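You operate a simulated robot arm through the tools that you are given. There is no shell and no other tool.

The job below is to be done with a simulated robot arm. You get a single attempt, and the scene is never put back.

Task
Swap the full yellow card in the recorder for the green one and start recording.
Fine: the full card goes into the black slot that is empty at the start; the cover ends shut.

The check looks at the end state, three seconds after you hand in, the way a careful person would. Anything else that was tipped, shoved, dropped, spilled or broken makes it a failure. A push-on lid holds only when it is set on centred and level and pressed home; a screw cap is set on level and turned clockwise until tight.

Robot
A 7-joint arm with a two-finger gripper, fixed in place. Base frame: the origin is at the foot of the arm, x ahead of it, y to its left, z up. Readings come in mm, degrees, newtons and seconds.
With the tool pointing down near the work surface it reaches from about 320 to 720 mm from the base axis. Its first joint turns from -66.0 to 66.0 degrees. Payload 2.45 kg.
The tool frame sits at the grasp point between the pads (the TCP): z along the fingers, y along the line on which they close. The tips reach 26 mm beyond it. Largest opening 96 mm; the body of the gripper starts 69 mm behind the TCP.
Orientation is told as [roll, pitch, yaw] about the base's x, y, z axes, in that order, counted from this pose: with the fingers straight down and closing along the base's y, the tool's x points along the base's -x, its y along +y and its z along -z.

Tools
- The arm moves only by the tool send_rows. Its argument "plan" is text: rows parted by semicolons, each of 7 numbers parted by spaces: the shift along the tool's x, y, z in units of 150 mm (1.0 is 150 mm), then the turn, a rotation vector about the tool's x, y, z in units of 45 degrees (1.0 is 45 degrees), then the finger opening in m, from 0 to 0.096. In form: dx dy dz ax ay az hand; .... A call has 1 to 20 rows; each row is the pose to reach, as a shift and turn from the pose commanded when the call began, along the tool's axes at that moment. A call with a number of a shift or a turn outside -1 to 1 is refused whole. Each row takes 0.2 s and may step no farther than 50 mm and 8.6 degrees from the row before; otherwise, or with a gripper value out of range, the whole call is refused. Where a pose cannot be reached the arm comes as near as it can. A force on the tool above 90 N (or 10 N above the force at the start of the call, whichever is more), or a blocked arm, ends the call early, and 0.2 s more pass. The fingers move at their own pace and stop on an object; they squeeze with about 25 N. The grip force told is the motor's: it shows also when the fingers shut on nothing. Time passes only in rows, and 0.2 s behind the last, so rows that repeat a pose let the fingers close. The reply holds the time, the measured pose of the TCP, the force on the tool along the base axes, the opening and the grip force, in the units named above and with some noise, with the torque about the TCP (base axes, N m) and any sound that the robot's microphone picked up.
- Cameras (640 x 400 px; columns grow to the right, rows downward): "scene" is fixed at [158.1, -386.8, 1420.8]; the picture's right is [0.84, -0.54, 0.00], its down [-0.34, -0.52, -0.78] and it looks along [0.43, 0.66, -0.62] (base axes); focal length 300 px, centre (320, 200). "wrist" rides on the gripper at [82, 3, -98] in the tool frame; the picture's right is [-0.04, 1.00, 0.00], its down [-0.73, -0.03, -0.68] and it looks along [-0.68, -0.03, 0.73] (tool axes); focal length 256 px, centre (320, 200). There is no depth. A picture from a camera that has moved, and an enlarged one, comes with that camera's place and axes in the base frame and with its lens.
- capture(camera): a new picture of that camera. The clock stands still meanwhile.
- zoom(camera, box): a new picture of the part [left, top, right, bottom] of that camera's present view, enlarged. The clock stands still meanwhile.
- finish_job(): hands the job in; it is judged then, once.

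Places have to be worked out from the pictures, the camera data and where the tool is seen. Open the gripper and draw the arm clear of the work before you hand the job in, unless the task says otherwise.

The tools are called after "Emit:" as a command line: name --argument value ..., lists and objects as JSON in quotes. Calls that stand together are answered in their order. send_rows: Moves the arm, as the interface text tells. Its arguments: {"type":"object","properties":{"plan":{"type":"string"}},"required":["plan"]} The other tools are called the same way: capture (camera) takes a picture; zoom (camera, box) takes an enlarged picture of a part of a camera's view; finish_job () hands the job in.

At the start:

```text
t: 0.0
tool_pos: [379.8, -98.1, 1122.5]
orientation: [0.0, 0.0, 0.0]
contact_force: [1.2, 0.1, 0.1]
torque: [0.04, 0.02, -0.01]
gripper_width: 95.8
grasp_force: 0.1
```

scene: 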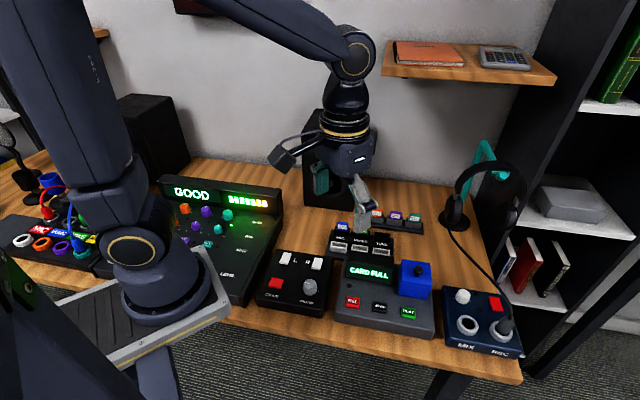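
wrist: 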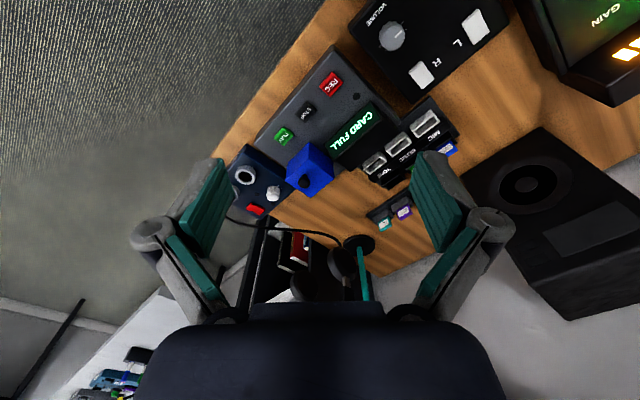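

The display reads "CARD FULL", and the recorder sits right of centre. I'll zoom in to see the details before moving.

Emit:
zoom --camera "scene" --box '[310, 190, 470, 350]'

Emit:
zoom --camera "scene" --box '[320, 200, 430, 270]'

Emit:
zoom --camera "wrist" --box '[220, 60, 480, 240]'

```text
2.50 times, centred on (390, 270) of scene
camera zoom: at [158.1, -386.8, 1420.8], right [0.84, -0.54, 0.0], down [-0.34, -0.52, -0.78], along [0.43, 0.66, -0.62], focal length 750 px, centre (145, 25)
```

zoom: 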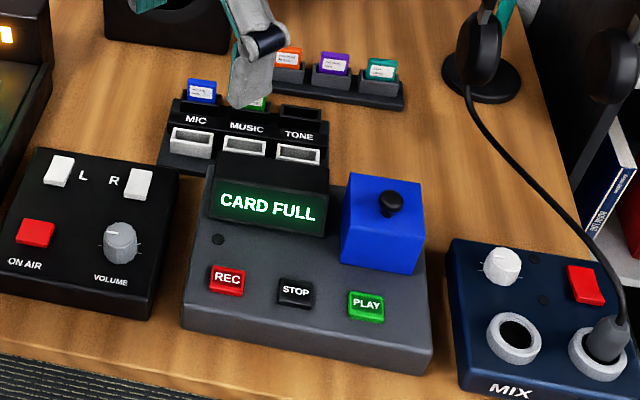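

```text
5.71 times, centred on (375, 235) of scene
camera zoom: at [158.1, -386.8, 1420.8], right [0.84, -0.54, 0.0], down [-0.34, -0.52, -0.78], along [0.43, 0.66, -0.62], focal length 1715 px, centre (6, 0)
```

zoom: 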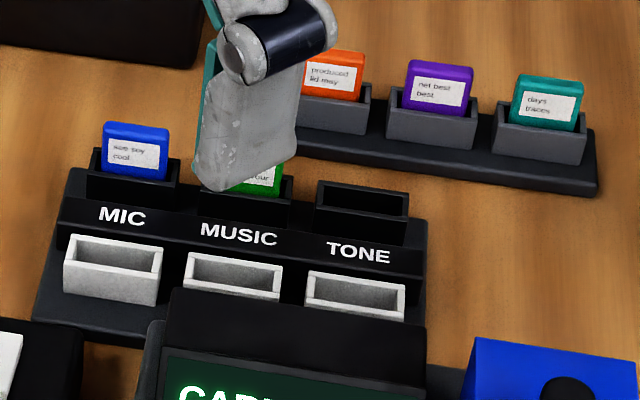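

```text
2.22 times, centred on (350, 150) of wrist
camera zoom: at [298.1, -95.2, 1220.2], right [0.04, 1.0, 0.0], down [0.73, -0.03, 0.68], along [0.68, -0.03, -0.73], focal length 569 px, centre (253, 311)
```

zoom: 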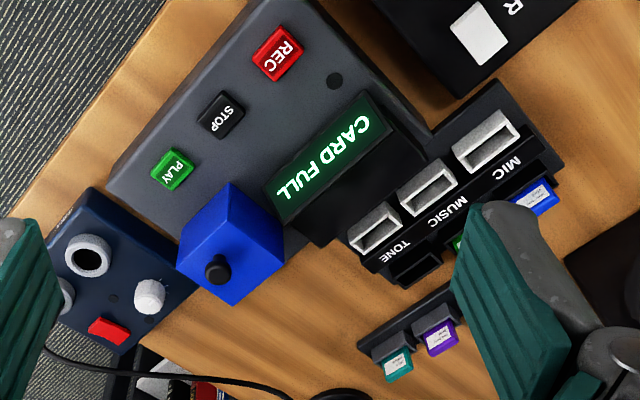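

Triangulating the two views puts the cover knob near (587,-137,865), REC near (448,-84,780) and PLAY near (536,-175,790). That means the recorder is turned about -46°. I'll swing the tool to yaw +45 and move higher and forward to view it from its front side.

Emit:
send_rows --plan "-0.167 -0.058 0.02 0 0 -0.167 0.096; -0.333 -0.115 0.04 0 0 -0.333 0.096; -0.5 -0.173 0.06 0 0 -0.5 0.096; -0.667 -0.23 0.08 0 0 -0.667 0.096; -0.833 -0.289 0.1 0 0 -0.833 0.096; -1 -0.347 0.12 0 0 -1 0.096; -1 -0.347 0.12 0 0 -1 0.096"

Emit:
capture --camera "wrist"

Emit:
capture --camera "scene"

```text
t: 1.6
tool_pos: [531.0, -150.3, 1103.8]
orientation: [0.0, 0.0, 45.1]
contact_force: [0.2, 0.1, 0.4]
torque: [-0.02, -0.01, 0.03]
gripper_width: 96.1
grasp_force: 0.0
```

```text
taken
camera wrist: at [469.7, -206.2, 1200.7], right [-0.68, 0.73, 0.0], down [0.54, 0.5, 0.68], along [0.5, 0.46, -0.73], focal length 256 px, centre (320, 200)
```

wrist: 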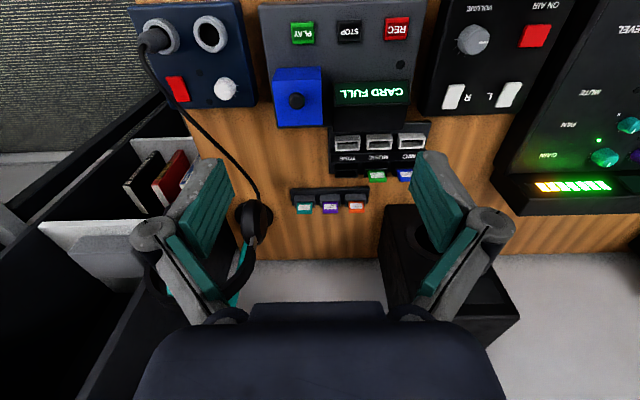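

```text
taken
```

scene: 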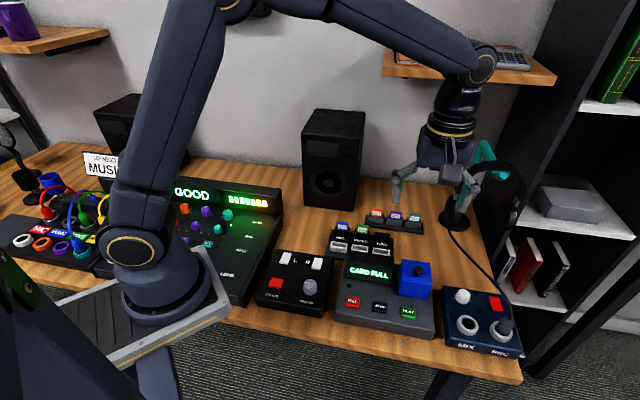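

Yaw 45 lines up well with the recorder. I'll zoom both cameras for accurate points, and look at the sign at the back.

Emit:
zoom --camera "wrist" --box '[250, 0, 442, 120]'

Emit:
zoom --camera "wrist" --box '[280, 110, 440, 220]'

Emit:
zoom --camera "scene" --box '[320, 200, 448, 280]'

Emit:
zoom --camera "scene" --box '[330, 250, 458, 330]'

Emit:
zoom --camera "scene" --box '[60, 130, 220, 230]'

```text
3.33 times, centred on (346, 60) of wrist
camera zoom: at [469.7, -206.2, 1200.7], right [-0.68, 0.73, 0.0], down [0.54, 0.5, 0.68], along [0.5, 0.46, -0.73], focal length 853 px, centre (233, 667)
```

zoom: 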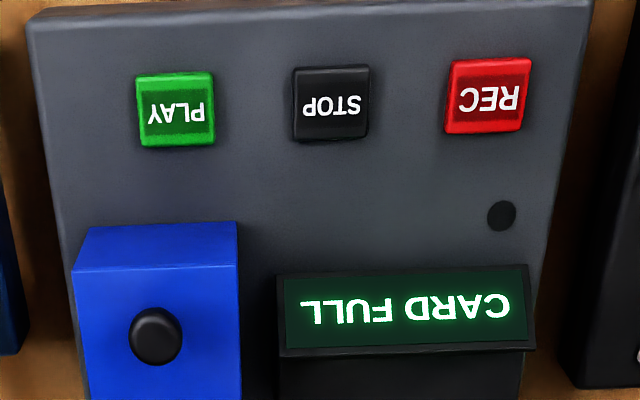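

```text
3.64 times, centred on (360, 165) of wrist
camera zoom: at [469.7, -206.2, 1200.7], right [-0.68, 0.73, 0.0], down [0.54, 0.5, 0.68], along [0.5, 0.46, -0.73], focal length 931 px, centre (174, 327)
```

zoom: 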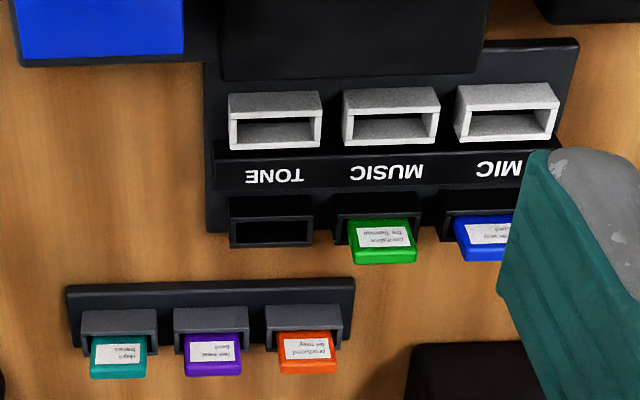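

```text
5.00 times, centred on (384, 240) of scene
camera zoom: at [158.1, -386.8, 1420.8], right [0.84, -0.54, 0.0], down [-0.34, -0.52, -0.78], along [0.43, 0.66, -0.62], focal length 1500 px, centre (0, 0)
```

zoom: 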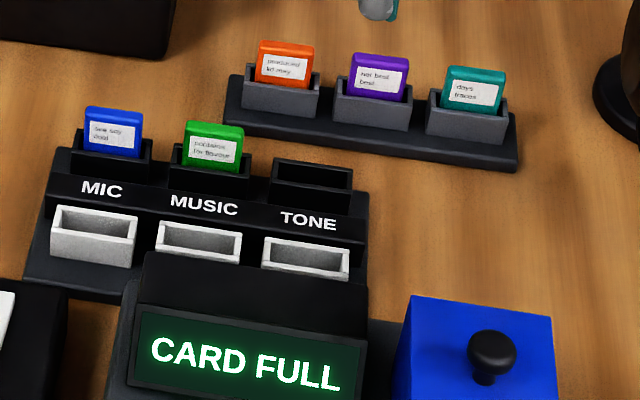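

```text
5.00 times, centred on (394, 290) of scene
camera zoom: at [158.1, -386.8, 1420.8], right [0.84, -0.54, 0.0], down [-0.34, -0.52, -0.78], along [0.43, 0.66, -0.62], focal length 1500 px, centre (-50, -250)
```

zoom: 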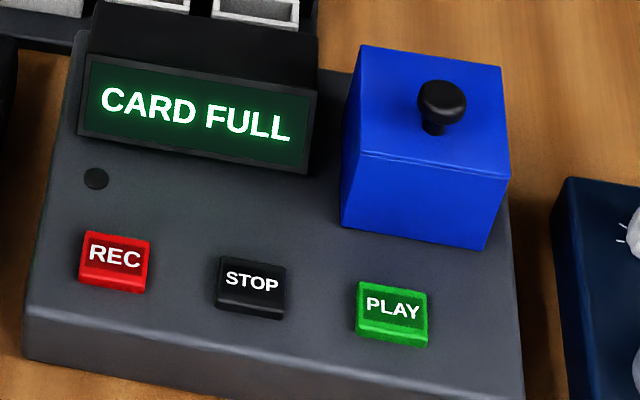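

```text
4.00 times, centred on (140, 180) of scene
camera zoom: at [158.1, -386.8, 1420.8], right [0.84, -0.54, 0.0], down [-0.34, -0.52, -0.78], along [0.43, 0.66, -0.62], focal length 1200 px, centre (1040, 280)
```

zoom: 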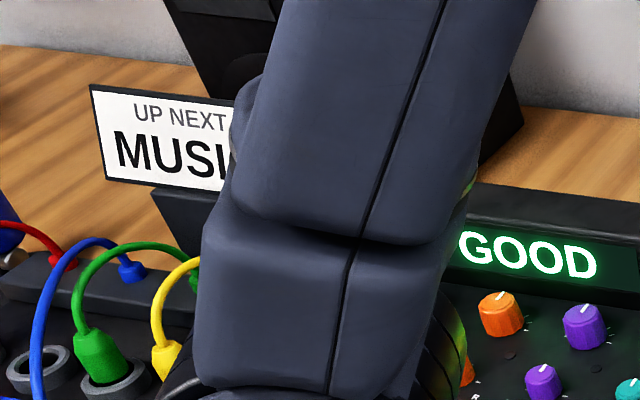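

The only empty black slot is TONE, and the green card stands in the black MUSIC slot with its top near (622,89,810). The knob is near (588,-139,868), so I'll go above it for a closer look.

Emit:
send_rows --plan "-0.082 -0.055 0.2 0 0 0 0.096; -0.164 -0.111 0.4 0 0 0 0.096; -0.245 -0.166 0.6 0 0 0 0.096; -0.327 -0.222 0.8 0 0 0 0.096; -0.327 -0.222 0.83 0 0 0 0.096; -0.327 -0.222 0.83 0 0 0 0.096"

Emit:
capture --camera "wrist"

Emit:
zoom --camera "scene" --box '[360, 200, 488, 280]'

```text
t: 3.0
tool_pos: [588.4, -137.9, 980.0]
orientation: [0.0, 0.0, 44.9]
contact_force: [0.8, 0.0, 0.3]
torque: [0.01, 0.02, 0.01]
gripper_width: 96.0
grasp_force: 0.0
```

```text
taken
camera wrist: at [528.0, -194.2, 1077.3], right [-0.68, 0.73, 0.0], down [0.54, 0.5, 0.68], along [0.5, 0.46, -0.73], focal length 256 px, centre (320, 200)
```

wrist: 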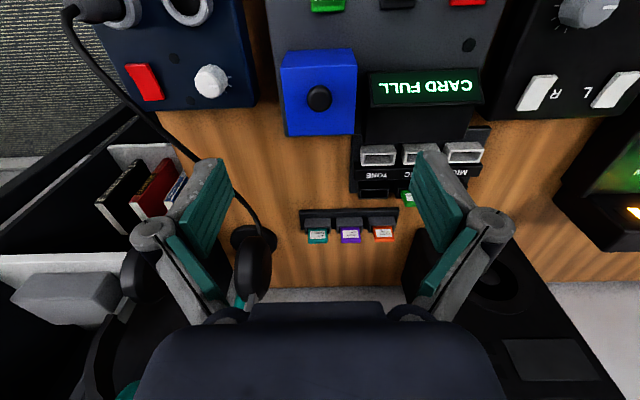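

```text
5.00 times, centred on (424, 240) of scene
camera zoom: at [158.1, -386.8, 1420.8], right [0.84, -0.54, 0.0], down [-0.34, -0.52, -0.78], along [0.43, 0.66, -0.62], focal length 1500 px, centre (-200, 0)
```

zoom: 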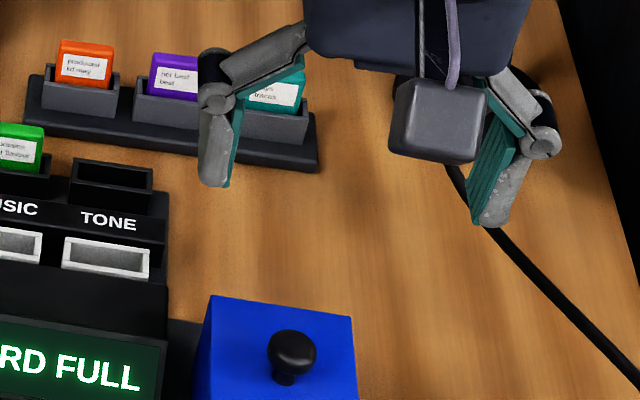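

Knob estimates agree to within a few mm. I'll zoom the wrist view to measure the knob and the cover.

Emit:
zoom --camera "wrist" --box '[260, 30, 388, 150]'

Emit:
zoom --camera "scene" --box '[390, 250, 440, 300]'

```text
3.33 times, centred on (324, 90) of wrist
camera zoom: at [528.0, -194.2, 1077.3], right [-0.68, 0.73, 0.0], down [0.54, 0.5, 0.68], along [0.5, 0.46, -0.73], focal length 853 px, centre (307, 567)
```

zoom: 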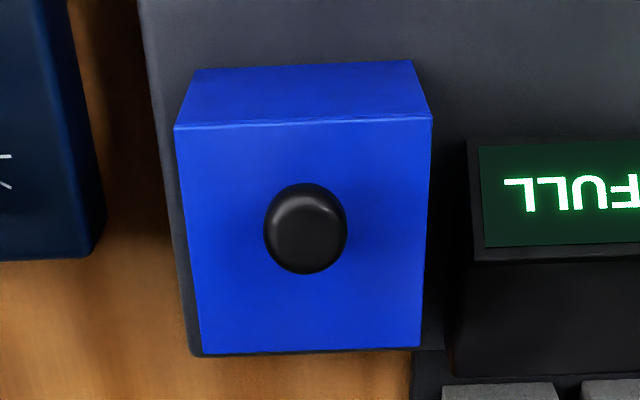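

```text
8.00 times, centred on (415, 275) of scene
camera zoom: at [158.1, -386.8, 1420.8], right [0.84, -0.54, 0.0], down [-0.34, -0.52, -0.78], along [0.43, 0.66, -0.62], focal length 2401 px, centre (-440, -400)
```

zoom: 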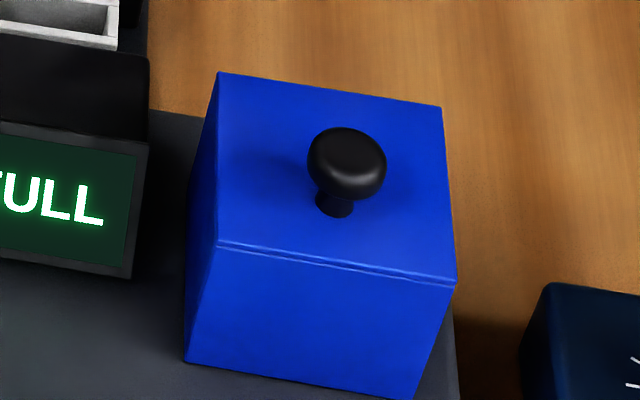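

The cover's top is about z 844, the knob top about 866, and the knob sits about 10 mm forward of the cover's centre. I'll narrow the fingers and descend to TCP z≈873, checking before I grip.

Emit:
send_rows --plan "0 0 0 0 0 0 0.05; 0 0 0.1 0 0 0 0.05; 0 0 0.2 0 0 0 0.05; 0 0 0.35 0 0 0 0.05; 0 0 0.5 0 0 0 0.05; 0 0 0.6 0 0 0 0.05; 0 0 0.66 0 0 0 0.05; 0 0 0.713 0 0 0 0.05; 0 0 0.713 0 0 0 0.05"

Emit:
capture --camera "wrist"

Emit:
zoom --camera "scene" --box '[370, 230, 450, 290]'

```text
t: 5.0
tool_pos: [588.9, -138.8, 874.4]
orientation: [0.1, -0.1, 45.0]
contact_force: [0.7, 0.1, 0.2]
torque: [0.04, -0.01, 0.0]
gripper_width: 49.9
grasp_force: 0.0
```

```text
taken
camera wrist: at [528.2, -194.2, 971.6], right [-0.68, 0.73, 0.0], down [0.54, 0.5, 0.68], along [0.5, 0.46, -0.73], focal length 256 px, centre (320, 200)
```

wrist: 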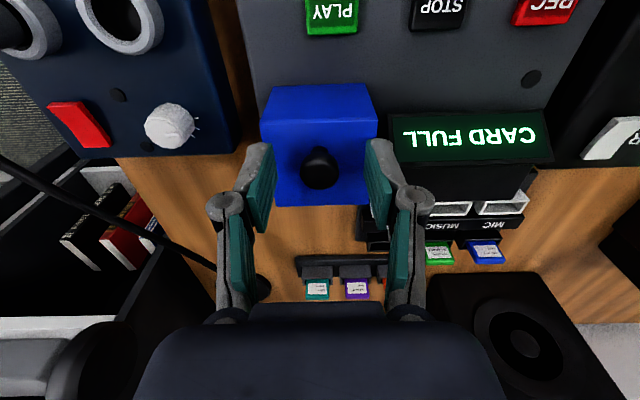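

```text
6.67 times, centred on (410, 260) of scene
camera zoom: at [158.1, -386.8, 1420.8], right [0.84, -0.54, 0.0], down [-0.34, -0.52, -0.78], along [0.43, 0.66, -0.62], focal length 2000 px, centre (-280, -200)
```

zoom: 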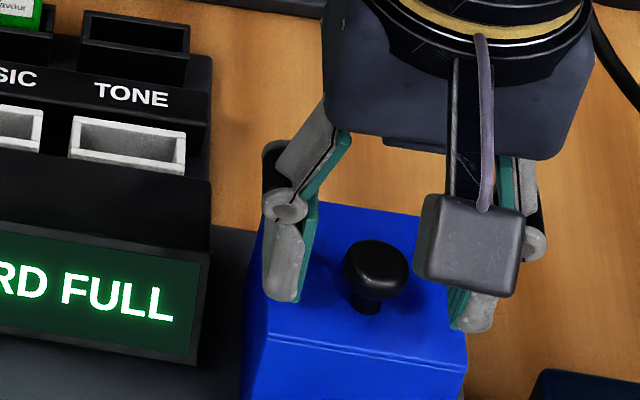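

The knob is centred between the tips. I'll close on it, then raise a few mm to learn whether the cover lifts off or is hinged.

Emit:
send_rows --plan "0 0 0 0 0 0 0.03; 0 0 0 0 0 0 0.01; 0 0 0 0 0 0 0.01; 0 0 0 0 0 0 0.01; 0 0 0 0 0 0 0.01"

Emit:
send_rows --plan "0 0 -0.013 0 0 0 0.01; 0 0 -0.027 0 0 0 0.01; 0 0 -0.04 0 0 0 0.01; 0 0 -0.053 0 0 0 0.01; 0 0 -0.053 0 0 0 0.01"

Emit:
capture --camera "wrist"

Emit:
zoom --camera "scene" --box '[370, 230, 450, 310]'

```text
t: 6.2
tool_pos: [590.2, -138.1, 874.3]
orientation: [0.0, 0.1, 45.1]
contact_force: [3.9, -3.2, -3.1]
torque: [-0.08, -0.09, -0.06]
gripper_width: 20.6
grasp_force: 45.0
```

```text
t: 7.4
tool_pos: [591.0, -138.0, 878.3]
orientation: [0.0, -0.2, 45.1]
contact_force: [34.9, 1.8, -62.3]
torque: [-0.47, 0.01, 0.02]
gripper_width: 21.0
grasp_force: 44.9
```

```text
taken
camera wrist: at [529.6, -193.5, 974.9], right [-0.68, 0.73, 0.0], down [0.54, 0.5, 0.68], along [0.5, 0.46, -0.73], focal length 256 px, centre (320, 200)
```

wrist: 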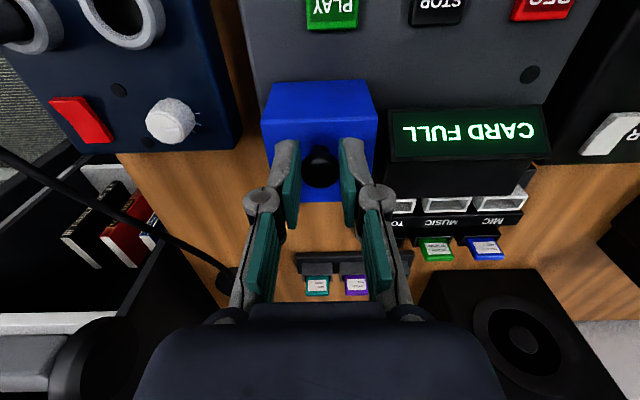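

```text
5.00 times, centred on (410, 270) of scene
camera zoom: at [160.1, -387.0, 1420.5], right [0.84, -0.54, 0.0], down [-0.34, -0.52, -0.78], along [0.42, 0.66, -0.62], focal length 1500 px, centre (-130, -150)
```

zoom: 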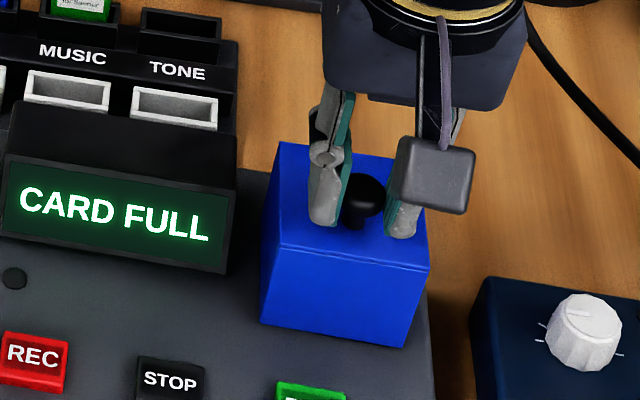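

Lifting met about 62 N with only 4 mm of motion, so the cover either holds by friction or is hinged. I'll look closely for a gap or tilt.

Emit:
zoom --camera "scene" --box '[390, 250, 440, 300]'

Emit:
zoom --camera "wrist" --box '[250, 70, 400, 220]'

Emit:
capture --camera "scene"

```text
8.00 times, centred on (415, 275) of scene
camera zoom: at [160.1, -387.0, 1420.5], right [0.84, -0.54, 0.0], down [-0.34, -0.52, -0.78], along [0.42, 0.66, -0.62], focal length 2401 px, centre (-440, -400)
```

zoom: 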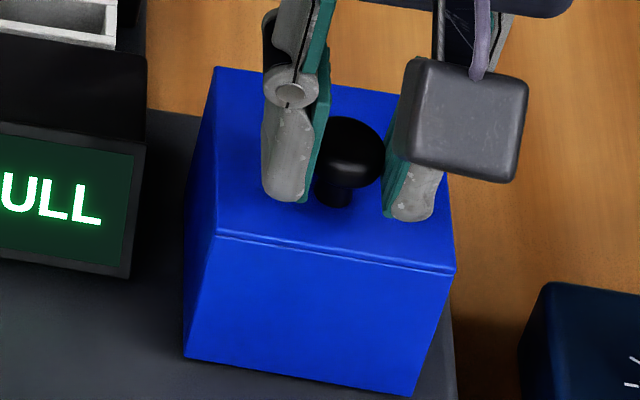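

```text
2.67 times, centred on (325, 145) of wrist
camera zoom: at [529.6, -193.5, 974.9], right [-0.68, 0.73, 0.0], down [0.54, 0.5, 0.68], along [0.5, 0.46, -0.73], focal length 683 px, centre (307, 347)
```

zoom: 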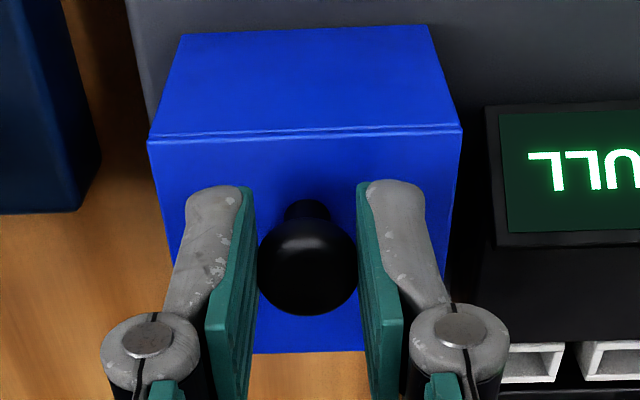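

```text
taken
```

scene: 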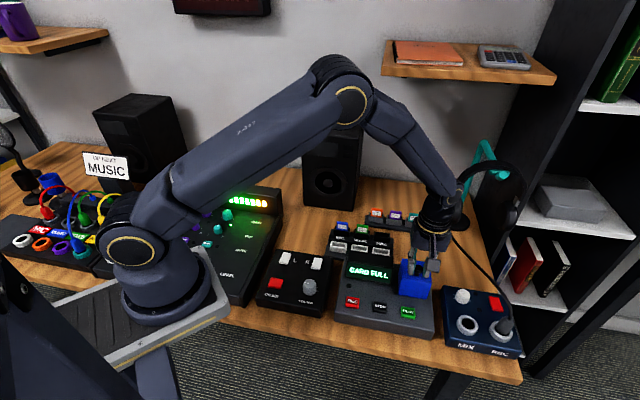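

Emit:
zoom --camera "wrist" --box '[255, 75, 325, 125]'

Emit:
zoom --camera "wrist" --box '[325, 75, 395, 125]'

Emit:
zoom --camera "scene" --box '[400, 262, 436, 300]'

```text
8.00 times, centred on (290, 100) of wrist
camera zoom: at [529.6, -193.5, 974.9], right [-0.68, 0.73, 0.0], down [0.54, 0.5, 0.68], along [0.5, 0.46, -0.73], focal length 2048 px, centre (560, 1000)
```

zoom: 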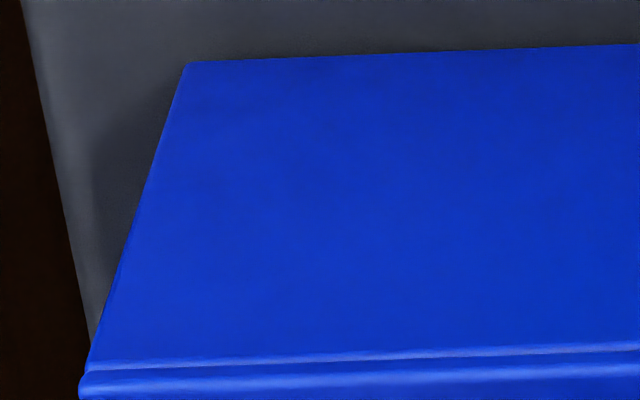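

```text
8.00 times, centred on (360, 100) of wrist
camera zoom: at [529.6, -193.5, 974.9], right [-0.68, 0.73, 0.0], down [0.54, 0.5, 0.68], along [0.5, 0.46, -0.73], focal length 2048 px, centre (0, 1000)
```

zoom: 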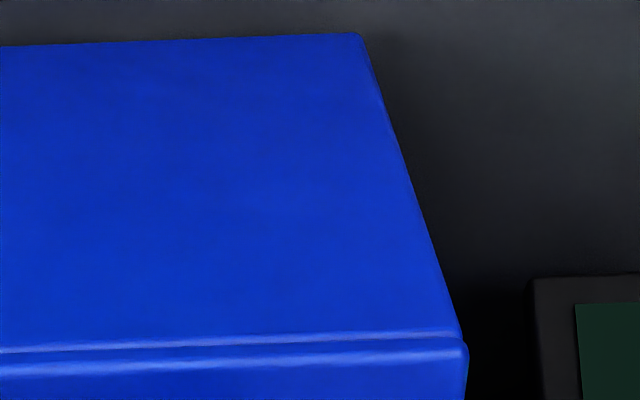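

```text
10.53 times, centred on (418, 281) of scene
camera zoom: at [160.1, -387.0, 1420.5], right [0.84, -0.54, 0.0], down [-0.34, -0.52, -0.78], along [0.42, 0.66, -0.62], focal length 3159 px, centre (-712, -653)
```

zoom: 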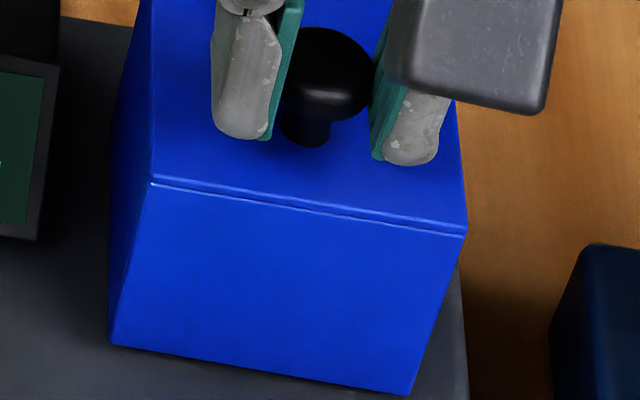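

The front has risen slightly more than the back, which suggests either a rear hinge or a tight push-on. I'll probe by shifting gently backward along the recorder's depth axis and reading the force.

Emit:
send_rows --plan "-0.01 0 0 0 0 0 0.01; -0.02 0 0 0 0 0 0.01; -0.03 0 0 0 0 0 0.01; -0.03 0 0 0 0 0 0.01"

```text
t: 8.4
tool_pos: [590.8, -136.6, 876.8]
orientation: [0.2, 0.2, 44.9]
contact_force: [19.4, -2.3, -53.0]
torque: [-1.16, 0.61, 0.01]
gripper_width: 20.9
grasp_force: 44.7
```

Emit:
zoom --camera "scene" --box '[390, 250, 440, 300]'

Emit:
zoom --camera "wrist" --box '[250, 70, 400, 220]'

```text
8.00 times, centred on (415, 275) of scene
camera zoom: at [159.6, -387.1, 1420.6], right [0.84, -0.54, 0.0], down [-0.34, -0.52, -0.78], along [0.42, 0.66, -0.62], focal length 2401 px, centre (-440, -400)
```

zoom: 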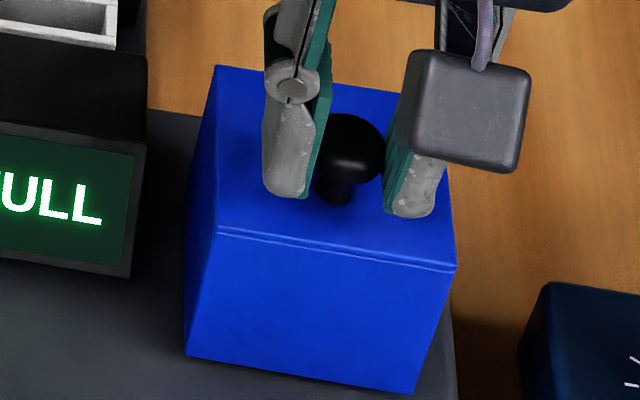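

```text
2.67 times, centred on (325, 145) of wrist
camera zoom: at [530.9, -192.5, 976.1], right [-0.68, 0.74, 0.0], down [0.54, 0.5, 0.68], along [0.5, 0.46, -0.74], focal length 683 px, centre (307, 347)
```

zoom: 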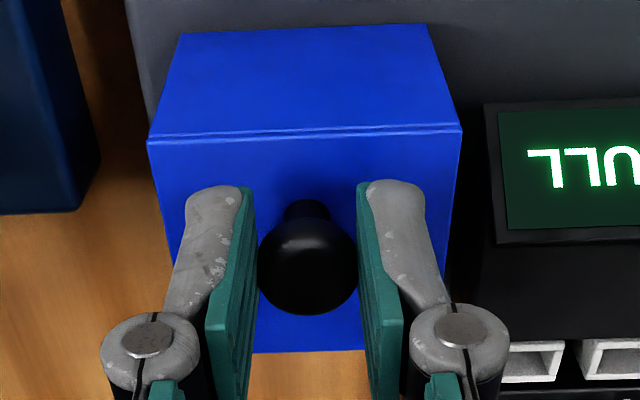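

The top corner moved back about 3 mm and the front lifted, and the force fell when I moved backward. That fits a hood hinged at its rear bottom edge, with a knob radius of about 42 back and 85 up, so I'll follow that arc in small steps.

Emit:
send_rows --plan "0 0 0.039 0 0 0 0.01; -0.021 0 0.031 0 0 0 0.01; -0.041 0 0.023 0 0 0 0.01; -0.057 0 0.018 0 0 0 0.01; -0.073 0 0.013 0 0 0 0.01; -0.073 0 0.013 0 0 0 0.01"

Emit:
zoom --camera "scene" --box '[390, 250, 440, 300]'

```text
t: 9.8
tool_pos: [600.5, -129.5, 880.3]
orientation: [0.0, 0.1, 45.0]
contact_force: [-16.5, -10.9, 13.7]
torque: [-0.94, 1.11, 0.02]
gripper_width: 20.6
grasp_force: 45.0
```

```text
8.00 times, centred on (415, 275) of scene
camera zoom: at [157.4, -387.0, 1420.8], right [0.84, -0.54, 0.0], down [-0.34, -0.52, -0.78], along [0.43, 0.66, -0.62], focal length 2401 px, centre (-440, -400)
```

zoom: 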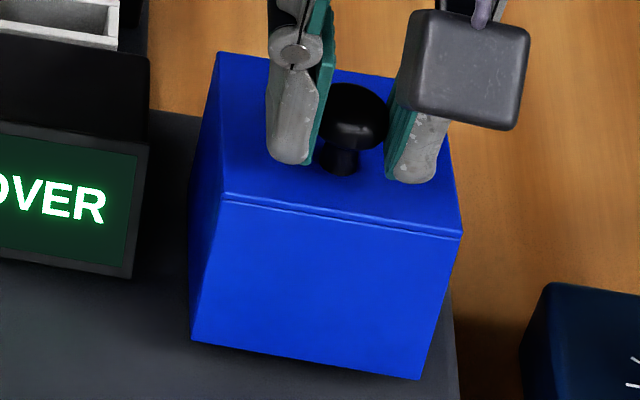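

The display now shows "...COVER", so the hinge model holds: force is low and the hood is at about 10°. I'll continue along the arc to about 30°, leaning the tool slightly with it.

Emit:
send_rows --plan "-0.029 0 -0.01 0 0.033 0 0.01; -0.058 0 -0.02 0 0.067 0 0.01; -0.088 0 -0.025 0 0.1 0 0.01; -0.118 0 -0.028 0 0.133 0 0.01; -0.148 0 -0.03 0 0.167 0 0.01; -0.178 0 -0.031 0 0.2 0 0.01; -0.208 0 -0.03 0 0.233 0 0.01; -0.237 0 -0.029 0 0.267 0 0.01; -0.237 0 -0.029 0 0.267 0 0.01"

Emit:
zoom --camera "scene" --box '[370, 230, 450, 310]'

Emit:
capture --camera "wrist"

```text
t: 11.8
tool_pos: [624.4, -103.8, 885.4]
orientation: [-0.1, 12.0, 45.1]
contact_force: [-5.7, -11.3, 20.9]
torque: [-0.97, 0.81, -0.07]
gripper_width: 20.6
grasp_force: 44.9
```

```text
5.00 times, centred on (410, 270) of scene
camera zoom: at [157.6, -387.0, 1420.8], right [0.84, -0.54, 0.0], down [-0.34, -0.52, -0.78], along [0.43, 0.66, -0.62], focal length 1500 px, centre (-130, -150)
```

zoom: 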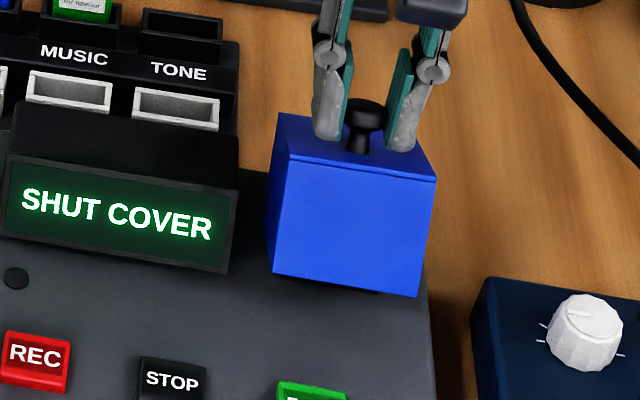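

```text
taken
camera wrist: at [579.6, -142.8, 997.1], right [-0.68, 0.73, -0.01], down [0.63, 0.59, 0.51], along [0.38, 0.34, -0.86], focal length 256 px, centre (320, 200)
```

wrist: 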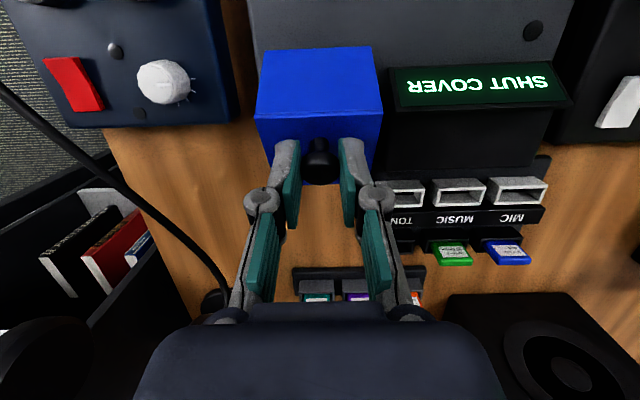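

The display reads "SHUT COVER" and the hood is at about 30° and tracking the arc. I'll continue to about 60°.

Emit:
send_rows --plan "-0.029 0 -0.007 0 0.022 0 0.01; -0.057 0 -0.012 0 0.044 0 0.01; -0.087 0 -0.013 0 0.067 0 0.01; -0.116 0 -0.013 0 0.089 0 0.01; -0.145 0 -0.011 0 0.111 0 0.01; -0.173 0 -0.008 0 0.133 0 0.01; -0.202 0 -0.004 0 0.156 0 0.01; -0.231 0 0.001 0 0.178 0 0.01; -0.259 0 0.008 0 0.2 0 0.01; -0.287 0 0.015 0 0.222 0 0.01; -0.315 0 0.024 0 0.244 0 0.01; -0.343 0 0.033 0 0.267 0 0.01; -0.343 0 0.033 0 0.267 0 0.01"

Emit:
zoom --camera "scene" --box '[370, 220, 460, 310]'

Emit:
capture --camera "wrist"

```text
t: 14.6
tool_pos: [660.0, -69.3, 869.6]
orientation: [0.0, 24.0, 45.0]
contact_force: [-4.0, -1.8, 16.6]
torque: [-0.89, 0.86, -0.04]
gripper_width: 20.1
grasp_force: 45.7
```

```text
4.44 times, centred on (415, 265) of scene
camera zoom: at [157.7, -386.8, 1420.9], right [0.84, -0.54, 0.0], down [-0.34, -0.52, -0.78], along [0.43, 0.66, -0.62], focal length 1334 px, centre (-102, -89)
```

zoom: 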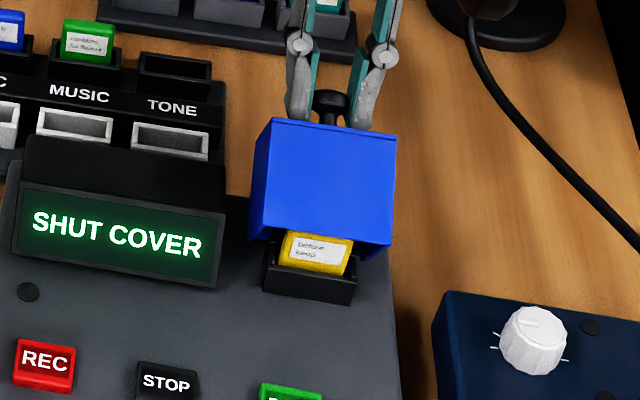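

```text
taken
camera wrist: at [632.4, -90.4, 991.2], right [-0.68, 0.73, -0.02], down [0.69, 0.65, 0.32], along [0.25, 0.21, -0.95], focal length 256 px, centre (320, 200)
```

wrist: 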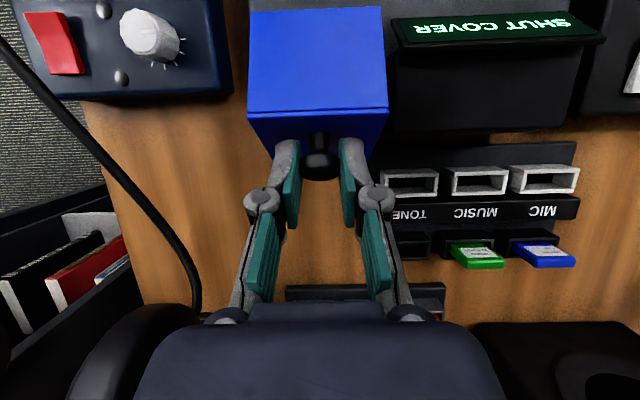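

The yellow card is now visible under the hood. I'll continue the arc from 60° to 90°.

Emit:
send_rows --plan "-0.028 0 0.004 0 0.022 0 0.01; -0.056 0 0.009 0 0.044 0 0.01; -0.084 0 0.016 0 0.067 0 0.01; -0.112 0 0.025 0 0.089 0 0.01; -0.139 0 0.035 0 0.111 0 0.01; -0.166 0 0.047 0 0.133 0 0.01; -0.192 0 0.059 0 0.156 0 0.01; -0.218 0 0.072 0 0.178 0 0.01; -0.243 0 0.086 0 0.2 0 0.01; -0.268 0 0.102 0 0.222 0 0.01; -0.292 0 0.118 0 0.244 0 0.01; -0.315 0 0.136 0 0.267 0 0.01; -0.315 0 0.136 0 0.267 0 0.01"

Emit:
zoom --camera "scene" --box '[370, 210, 470, 310]'

Emit:
capture --camera "wrist"

```text
t: 17.4
tool_pos: [641.1, -52.7, 860.3]
orientation: [-3.1, 35.1, 44.0]
contact_force: [62.1, -27.3, 37.3]
torque: [-0.97, -1.34, 1.21]
gripper_width: 66.8
grasp_force: 42.2
out of reach, approached as far as the arm can: row 2, 3, 4, 5, 6, 7, 8, 9, 10, 11, 12, 13
```

```text
4.00 times, centred on (420, 260) of scene
camera zoom: at [158.8, -387.4, 1420.6], right [0.84, -0.54, 0.0], down [-0.34, -0.52, -0.78], along [0.42, 0.66, -0.62], focal length 1200 px, centre (-80, -40)
```

zoom: 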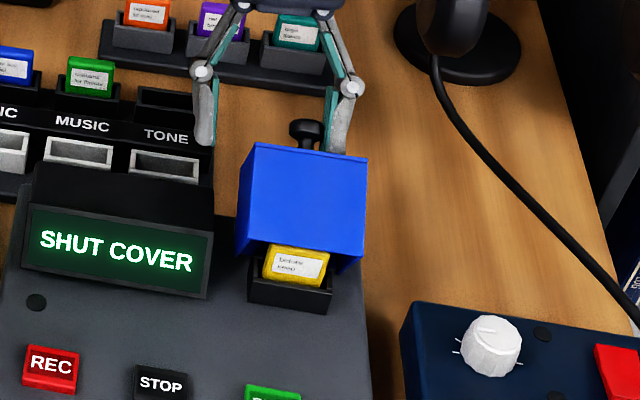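

```text
taken
camera wrist: at [628.0, -53.9, 985.1], right [-0.69, 0.72, -0.07], down [0.71, 0.69, 0.13], along [0.14, 0.05, -0.99], focal length 256 px, centre (320, 200)
```

wrist: 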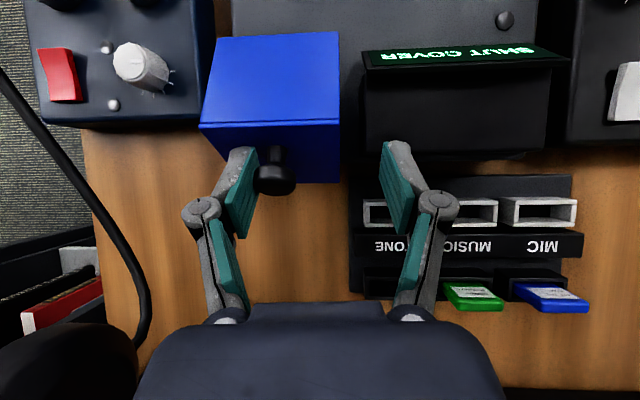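

The tilt ran out of reach and the grip slid off, with one finger now leaning on the knob and the hood at about 58°. I'll open the fingers while holding the pose, then see whether the hood stays put.

Emit:
send_rows --plan "0 0 0 0 0 0 0.08; 0 0 0 0 0 0 0.096; 0 0 0 0 0 0 0.096"

Emit:
zoom --camera "scene" --box '[370, 210, 470, 310]'

Emit:
capture --camera "wrist"

```text
t: 18.2
tool_pos: [629.3, -47.0, 847.0]
orientation: [0.4, 36.3, 45.2]
contact_force: [-0.3, 0.2, 0.0]
torque: [0.01, -0.02, 0.02]
gripper_width: 96.0
grasp_force: 0.0
```

```text
4.00 times, centred on (420, 260) of scene
camera zoom: at [158.1, -386.8, 1420.8], right [0.84, -0.54, 0.0], down [-0.34, -0.52, -0.78], along [0.43, 0.66, -0.62], focal length 1200 px, centre (-80, -40)
```

zoom: 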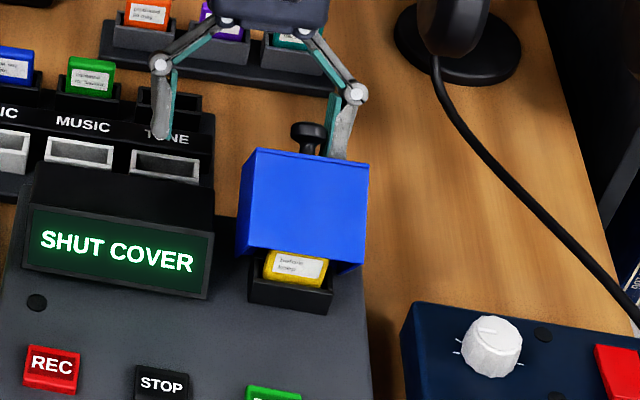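

```text
taken
camera wrist: at [621.1, -51.0, 973.8], right [-0.68, 0.73, -0.02], down [0.72, 0.68, 0.11], along [0.09, 0.07, -0.99], focal length 256 px, centre (320, 200)
```

wrist: 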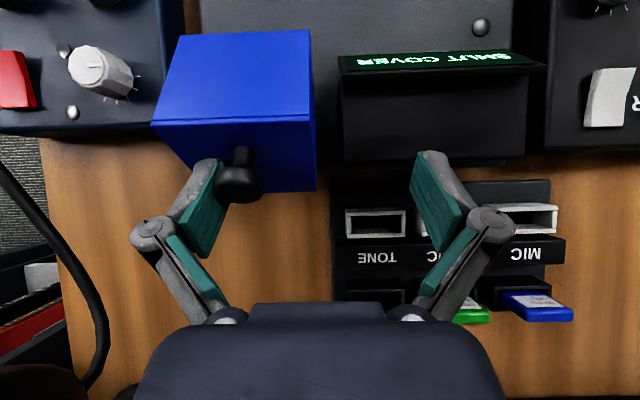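

The hood holds by friction at about 55°. Now I'll raise the arm straight up and take out the tilt.

Emit:
send_rows --plan "0.08 0 -0.108 0 0 0 0.096; 0.16 0 -0.216 0 0 0 0.096; 0.235 0 -0.324 0 0 0 0.096; 0.313 0 -0.43 0 -0.16 0 0.096; 0.313 0 -0.43 0 -0.32 0 0.096; 0.313 0 -0.43 0 -0.48 0 0.096; 0.313 0 -0.43 0 -0.64 0 0.096; 0.313 0 -0.43 0 -0.8 0 0.096; 0.313 0 -0.43 0 -0.8 0 0.096"

Emit:
capture --camera "wrist"

Emit:
capture --camera "scene"

```text
t: 20.2
tool_pos: [631.9, -45.7, 929.5]
orientation: [0.1, 0.0, 45.0]
contact_force: [0.7, 0.3, -0.9]
torque: [0.01, 0.0, 0.01]
gripper_width: 96.0
grasp_force: 0.2
```

```text
taken
camera wrist: at [571.2, -101.1, 1027.5], right [-0.68, 0.73, 0.0], down [0.54, 0.5, 0.68], along [0.5, 0.46, -0.73], focal length 256 px, centre (320, 200)
```

wrist: 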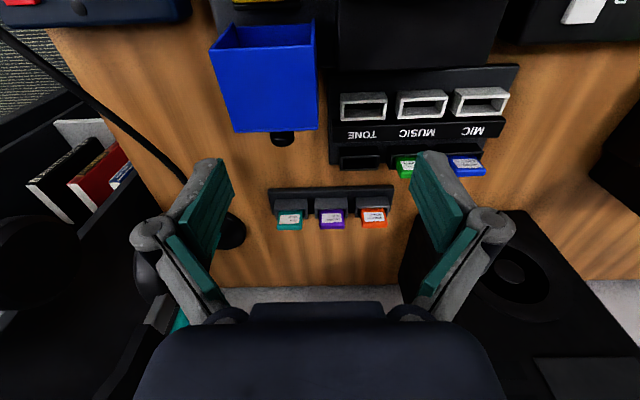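

```text
taken
```

scene: 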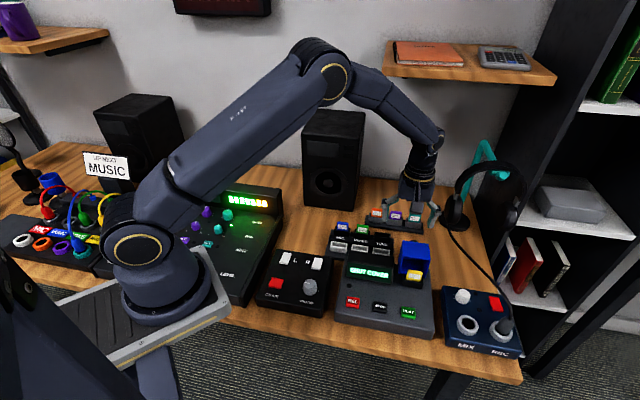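

Emit:
zoom --camera "scene" --box '[370, 220, 450, 310]'

Emit:
zoom --camera "wrist" --box '[180, 0, 360, 150]'

```text
4.44 times, centred on (410, 265) of scene
camera zoom: at [158.0, -386.8, 1420.8], right [0.84, -0.54, 0.0], down [-0.34, -0.52, -0.78], along [0.43, 0.66, -0.62], focal length 1334 px, centre (-80, -89)
```

zoom: 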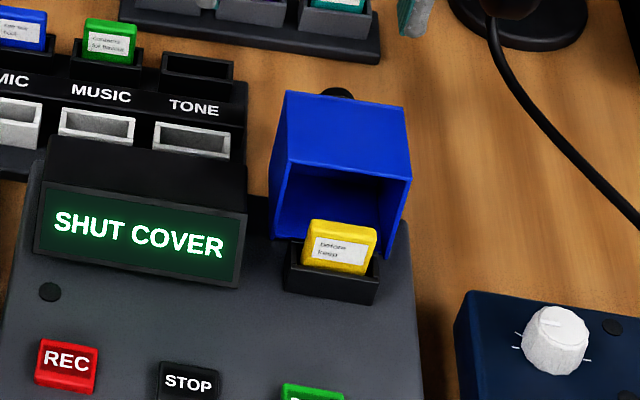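

```text
2.67 times, centred on (270, 75) of wrist
camera zoom: at [571.2, -101.1, 1027.5], right [-0.68, 0.73, 0.0], down [0.54, 0.5, 0.68], along [0.5, 0.46, -0.73], focal length 683 px, centre (453, 533)
```

zoom: 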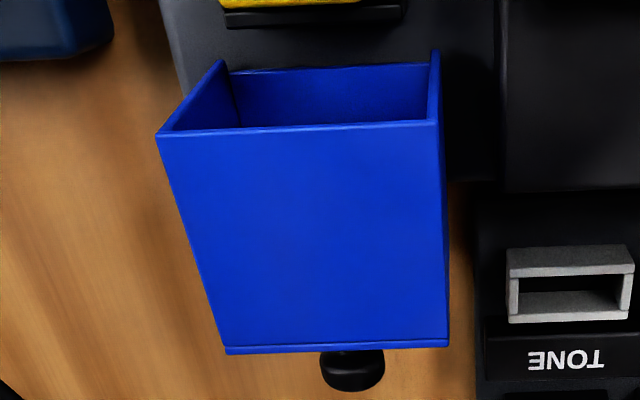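

The finger carried the knob along as I left, and the hood now stands fully open at about 90–95°. I'll move above the recorder to look straight at the yellow card and its slot.

Emit:
send_rows --plan "0 0 -0.207 0 0 0 0.096; 0.2 -0.066 -0.207 0 0 0 0.096; 0.4 -0.132 -0.207 0 0 0 0.096; 0.593 -0.198 -0.207 0 0 0 0.096; 0.593 -0.198 -0.207 0 0 0 0.096"

Emit:
capture --camera "wrist"

Emit:
zoom --camera "wrist" --box '[250, 40, 400, 140]'

Emit:
zoom --camera "scene" --box '[395, 235, 435, 295]'

```text
t: 21.4
tool_pos: [589.0, -130.4, 960.9]
orientation: [0.0, 0.1, 45.0]
contact_force: [-0.1, 0.3, 0.6]
torque: [0.01, 0.0, 0.01]
gripper_width: 96.1
grasp_force: 0.0
```

```text
taken
camera wrist: at [528.3, -185.3, 1058.5], right [-0.68, 0.73, 0.0], down [0.54, 0.5, 0.68], along [0.5, 0.46, -0.73], focal length 256 px, centre (320, 200)
```

wrist: 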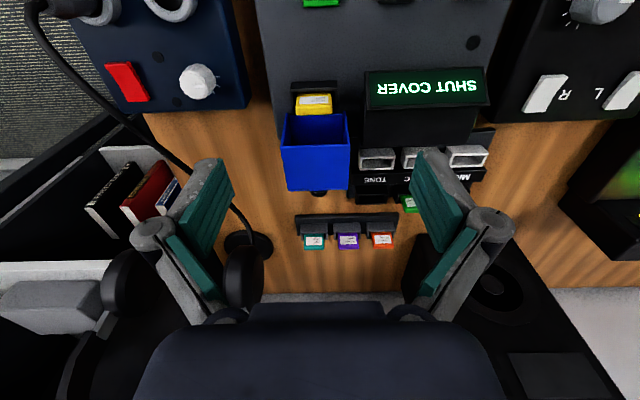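

```text
4.00 times, centred on (325, 90) of wrist
camera zoom: at [528.3, -185.3, 1058.5], right [-0.68, 0.73, 0.0], down [0.54, 0.5, 0.68], along [0.5, 0.46, -0.73], focal length 1024 px, centre (300, 640)
```

zoom: 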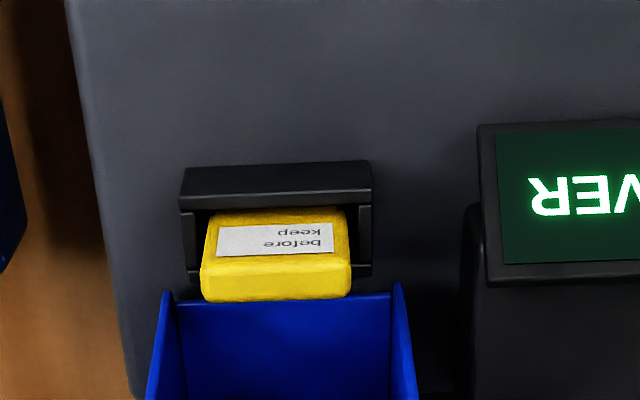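

```text
6.67 times, centred on (415, 265) of scene
camera zoom: at [158.0, -386.8, 1420.8], right [0.84, -0.54, 0.0], down [-0.34, -0.52, -0.78], along [0.43, 0.66, -0.62], focal length 2000 px, centre (-313, -233)
```

zoom: 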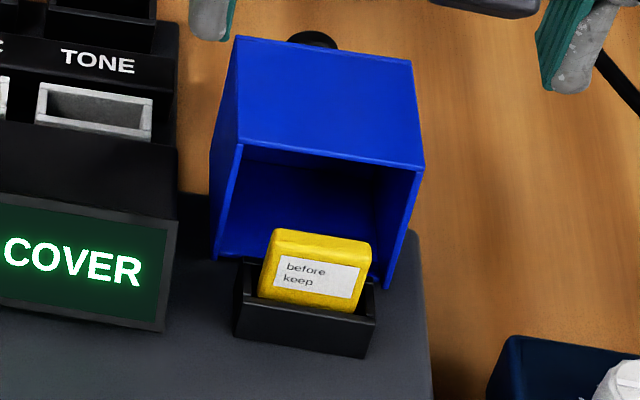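

The yellow card's top is near (601,-125,841); it is about 32 mm wide and 9.5 mm thick, and it stands about 17 mm above the slot rim. I'll align the fingers over its narrow edges with a 54 mm opening and descend to 880 to check.

Emit:
send_rows --plan "-0.081 -0.037 0 0 0 0 0.054; -0.081 -0.037 0.1 0 0 0 0.054; -0.081 -0.037 0.2 0 0 0 0.054; -0.081 -0.037 0.35 0 0 0 0.054; -0.081 -0.037 0.5 0 0 0 0.054; -0.081 -0.037 0.54 0 0 0 0.054; -0.081 -0.037 0.54 0 0 0 0.054"

Emit:
zoom --camera "wrist" --box '[220, 60, 420, 210]'

Emit:
zoom --camera "scene" --box '[380, 225, 450, 295]'

```text
t: 23.0
tool_pos: [601.3, -124.1, 880.8]
orientation: [0.0, 0.1, 44.9]
contact_force: [-0.4, -0.1, 0.1]
torque: [-0.02, 0.01, 0.0]
gripper_width: 54.2
grasp_force: 0.0
```

```text
2.67 times, centred on (320, 135) of wrist
camera zoom: at [541.0, -180.3, 977.2], right [-0.68, 0.73, 0.0], down [0.54, 0.5, 0.68], along [0.5, 0.46, -0.73], focal length 683 px, centre (320, 373)
```

zoom: 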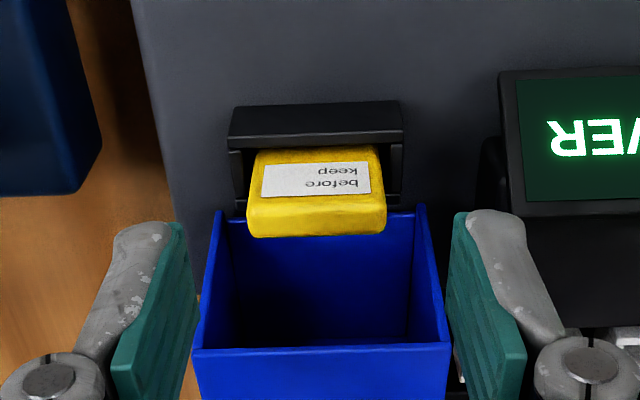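

```text
5.71 times, centred on (415, 260) of scene
camera zoom: at [158.1, -386.8, 1420.8], right [0.84, -0.54, 0.0], down [-0.34, -0.52, -0.78], along [0.43, 0.66, -0.62], focal length 1715 px, centre (-223, -143)
```

zoom: 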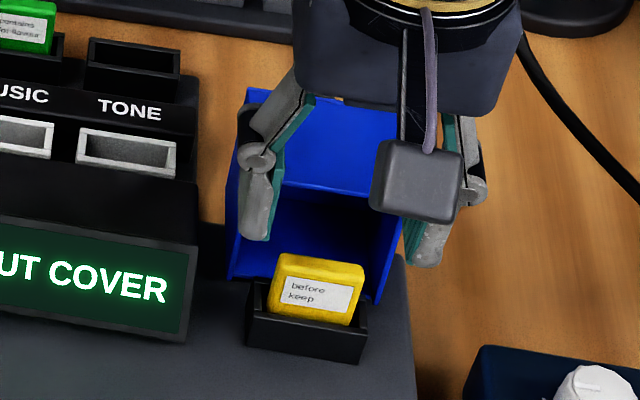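

Laterally the card is centred between the tips. Before descending I'll check the rim height by zooming tighter.

Emit:
zoom --camera "scene" --box '[400, 262, 432, 292]'

Emit:
zoom --camera "wrist" --box '[280, 90, 376, 150]'

```text
13.33 times, centred on (416, 277) of scene
camera zoom: at [158.1, -386.8, 1420.8], right [0.84, -0.54, 0.0], down [-0.34, -0.52, -0.78], along [0.43, 0.66, -0.62], focal length 4001 px, centre (-960, -827)
```

zoom: 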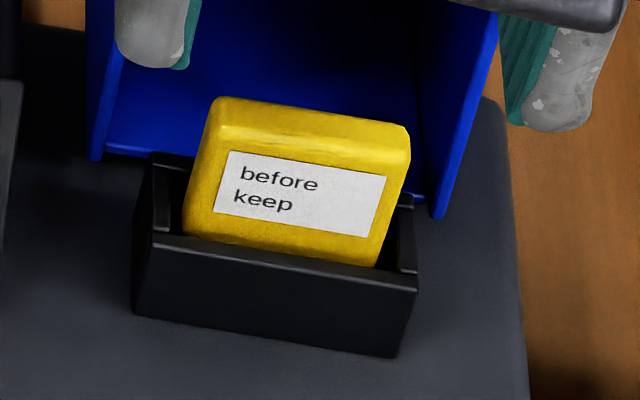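

```text
6.67 times, centred on (328, 120) of wrist
camera zoom: at [541.0, -180.3, 977.2], right [-0.68, 0.73, 0.0], down [0.54, 0.5, 0.68], along [0.5, 0.46, -0.73], focal length 1707 px, centre (267, 733)
```

zoom: 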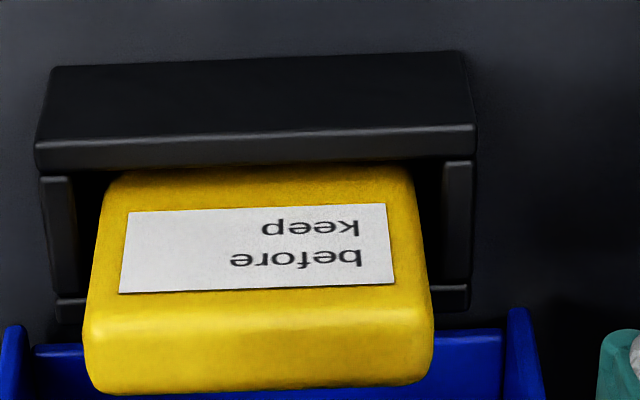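

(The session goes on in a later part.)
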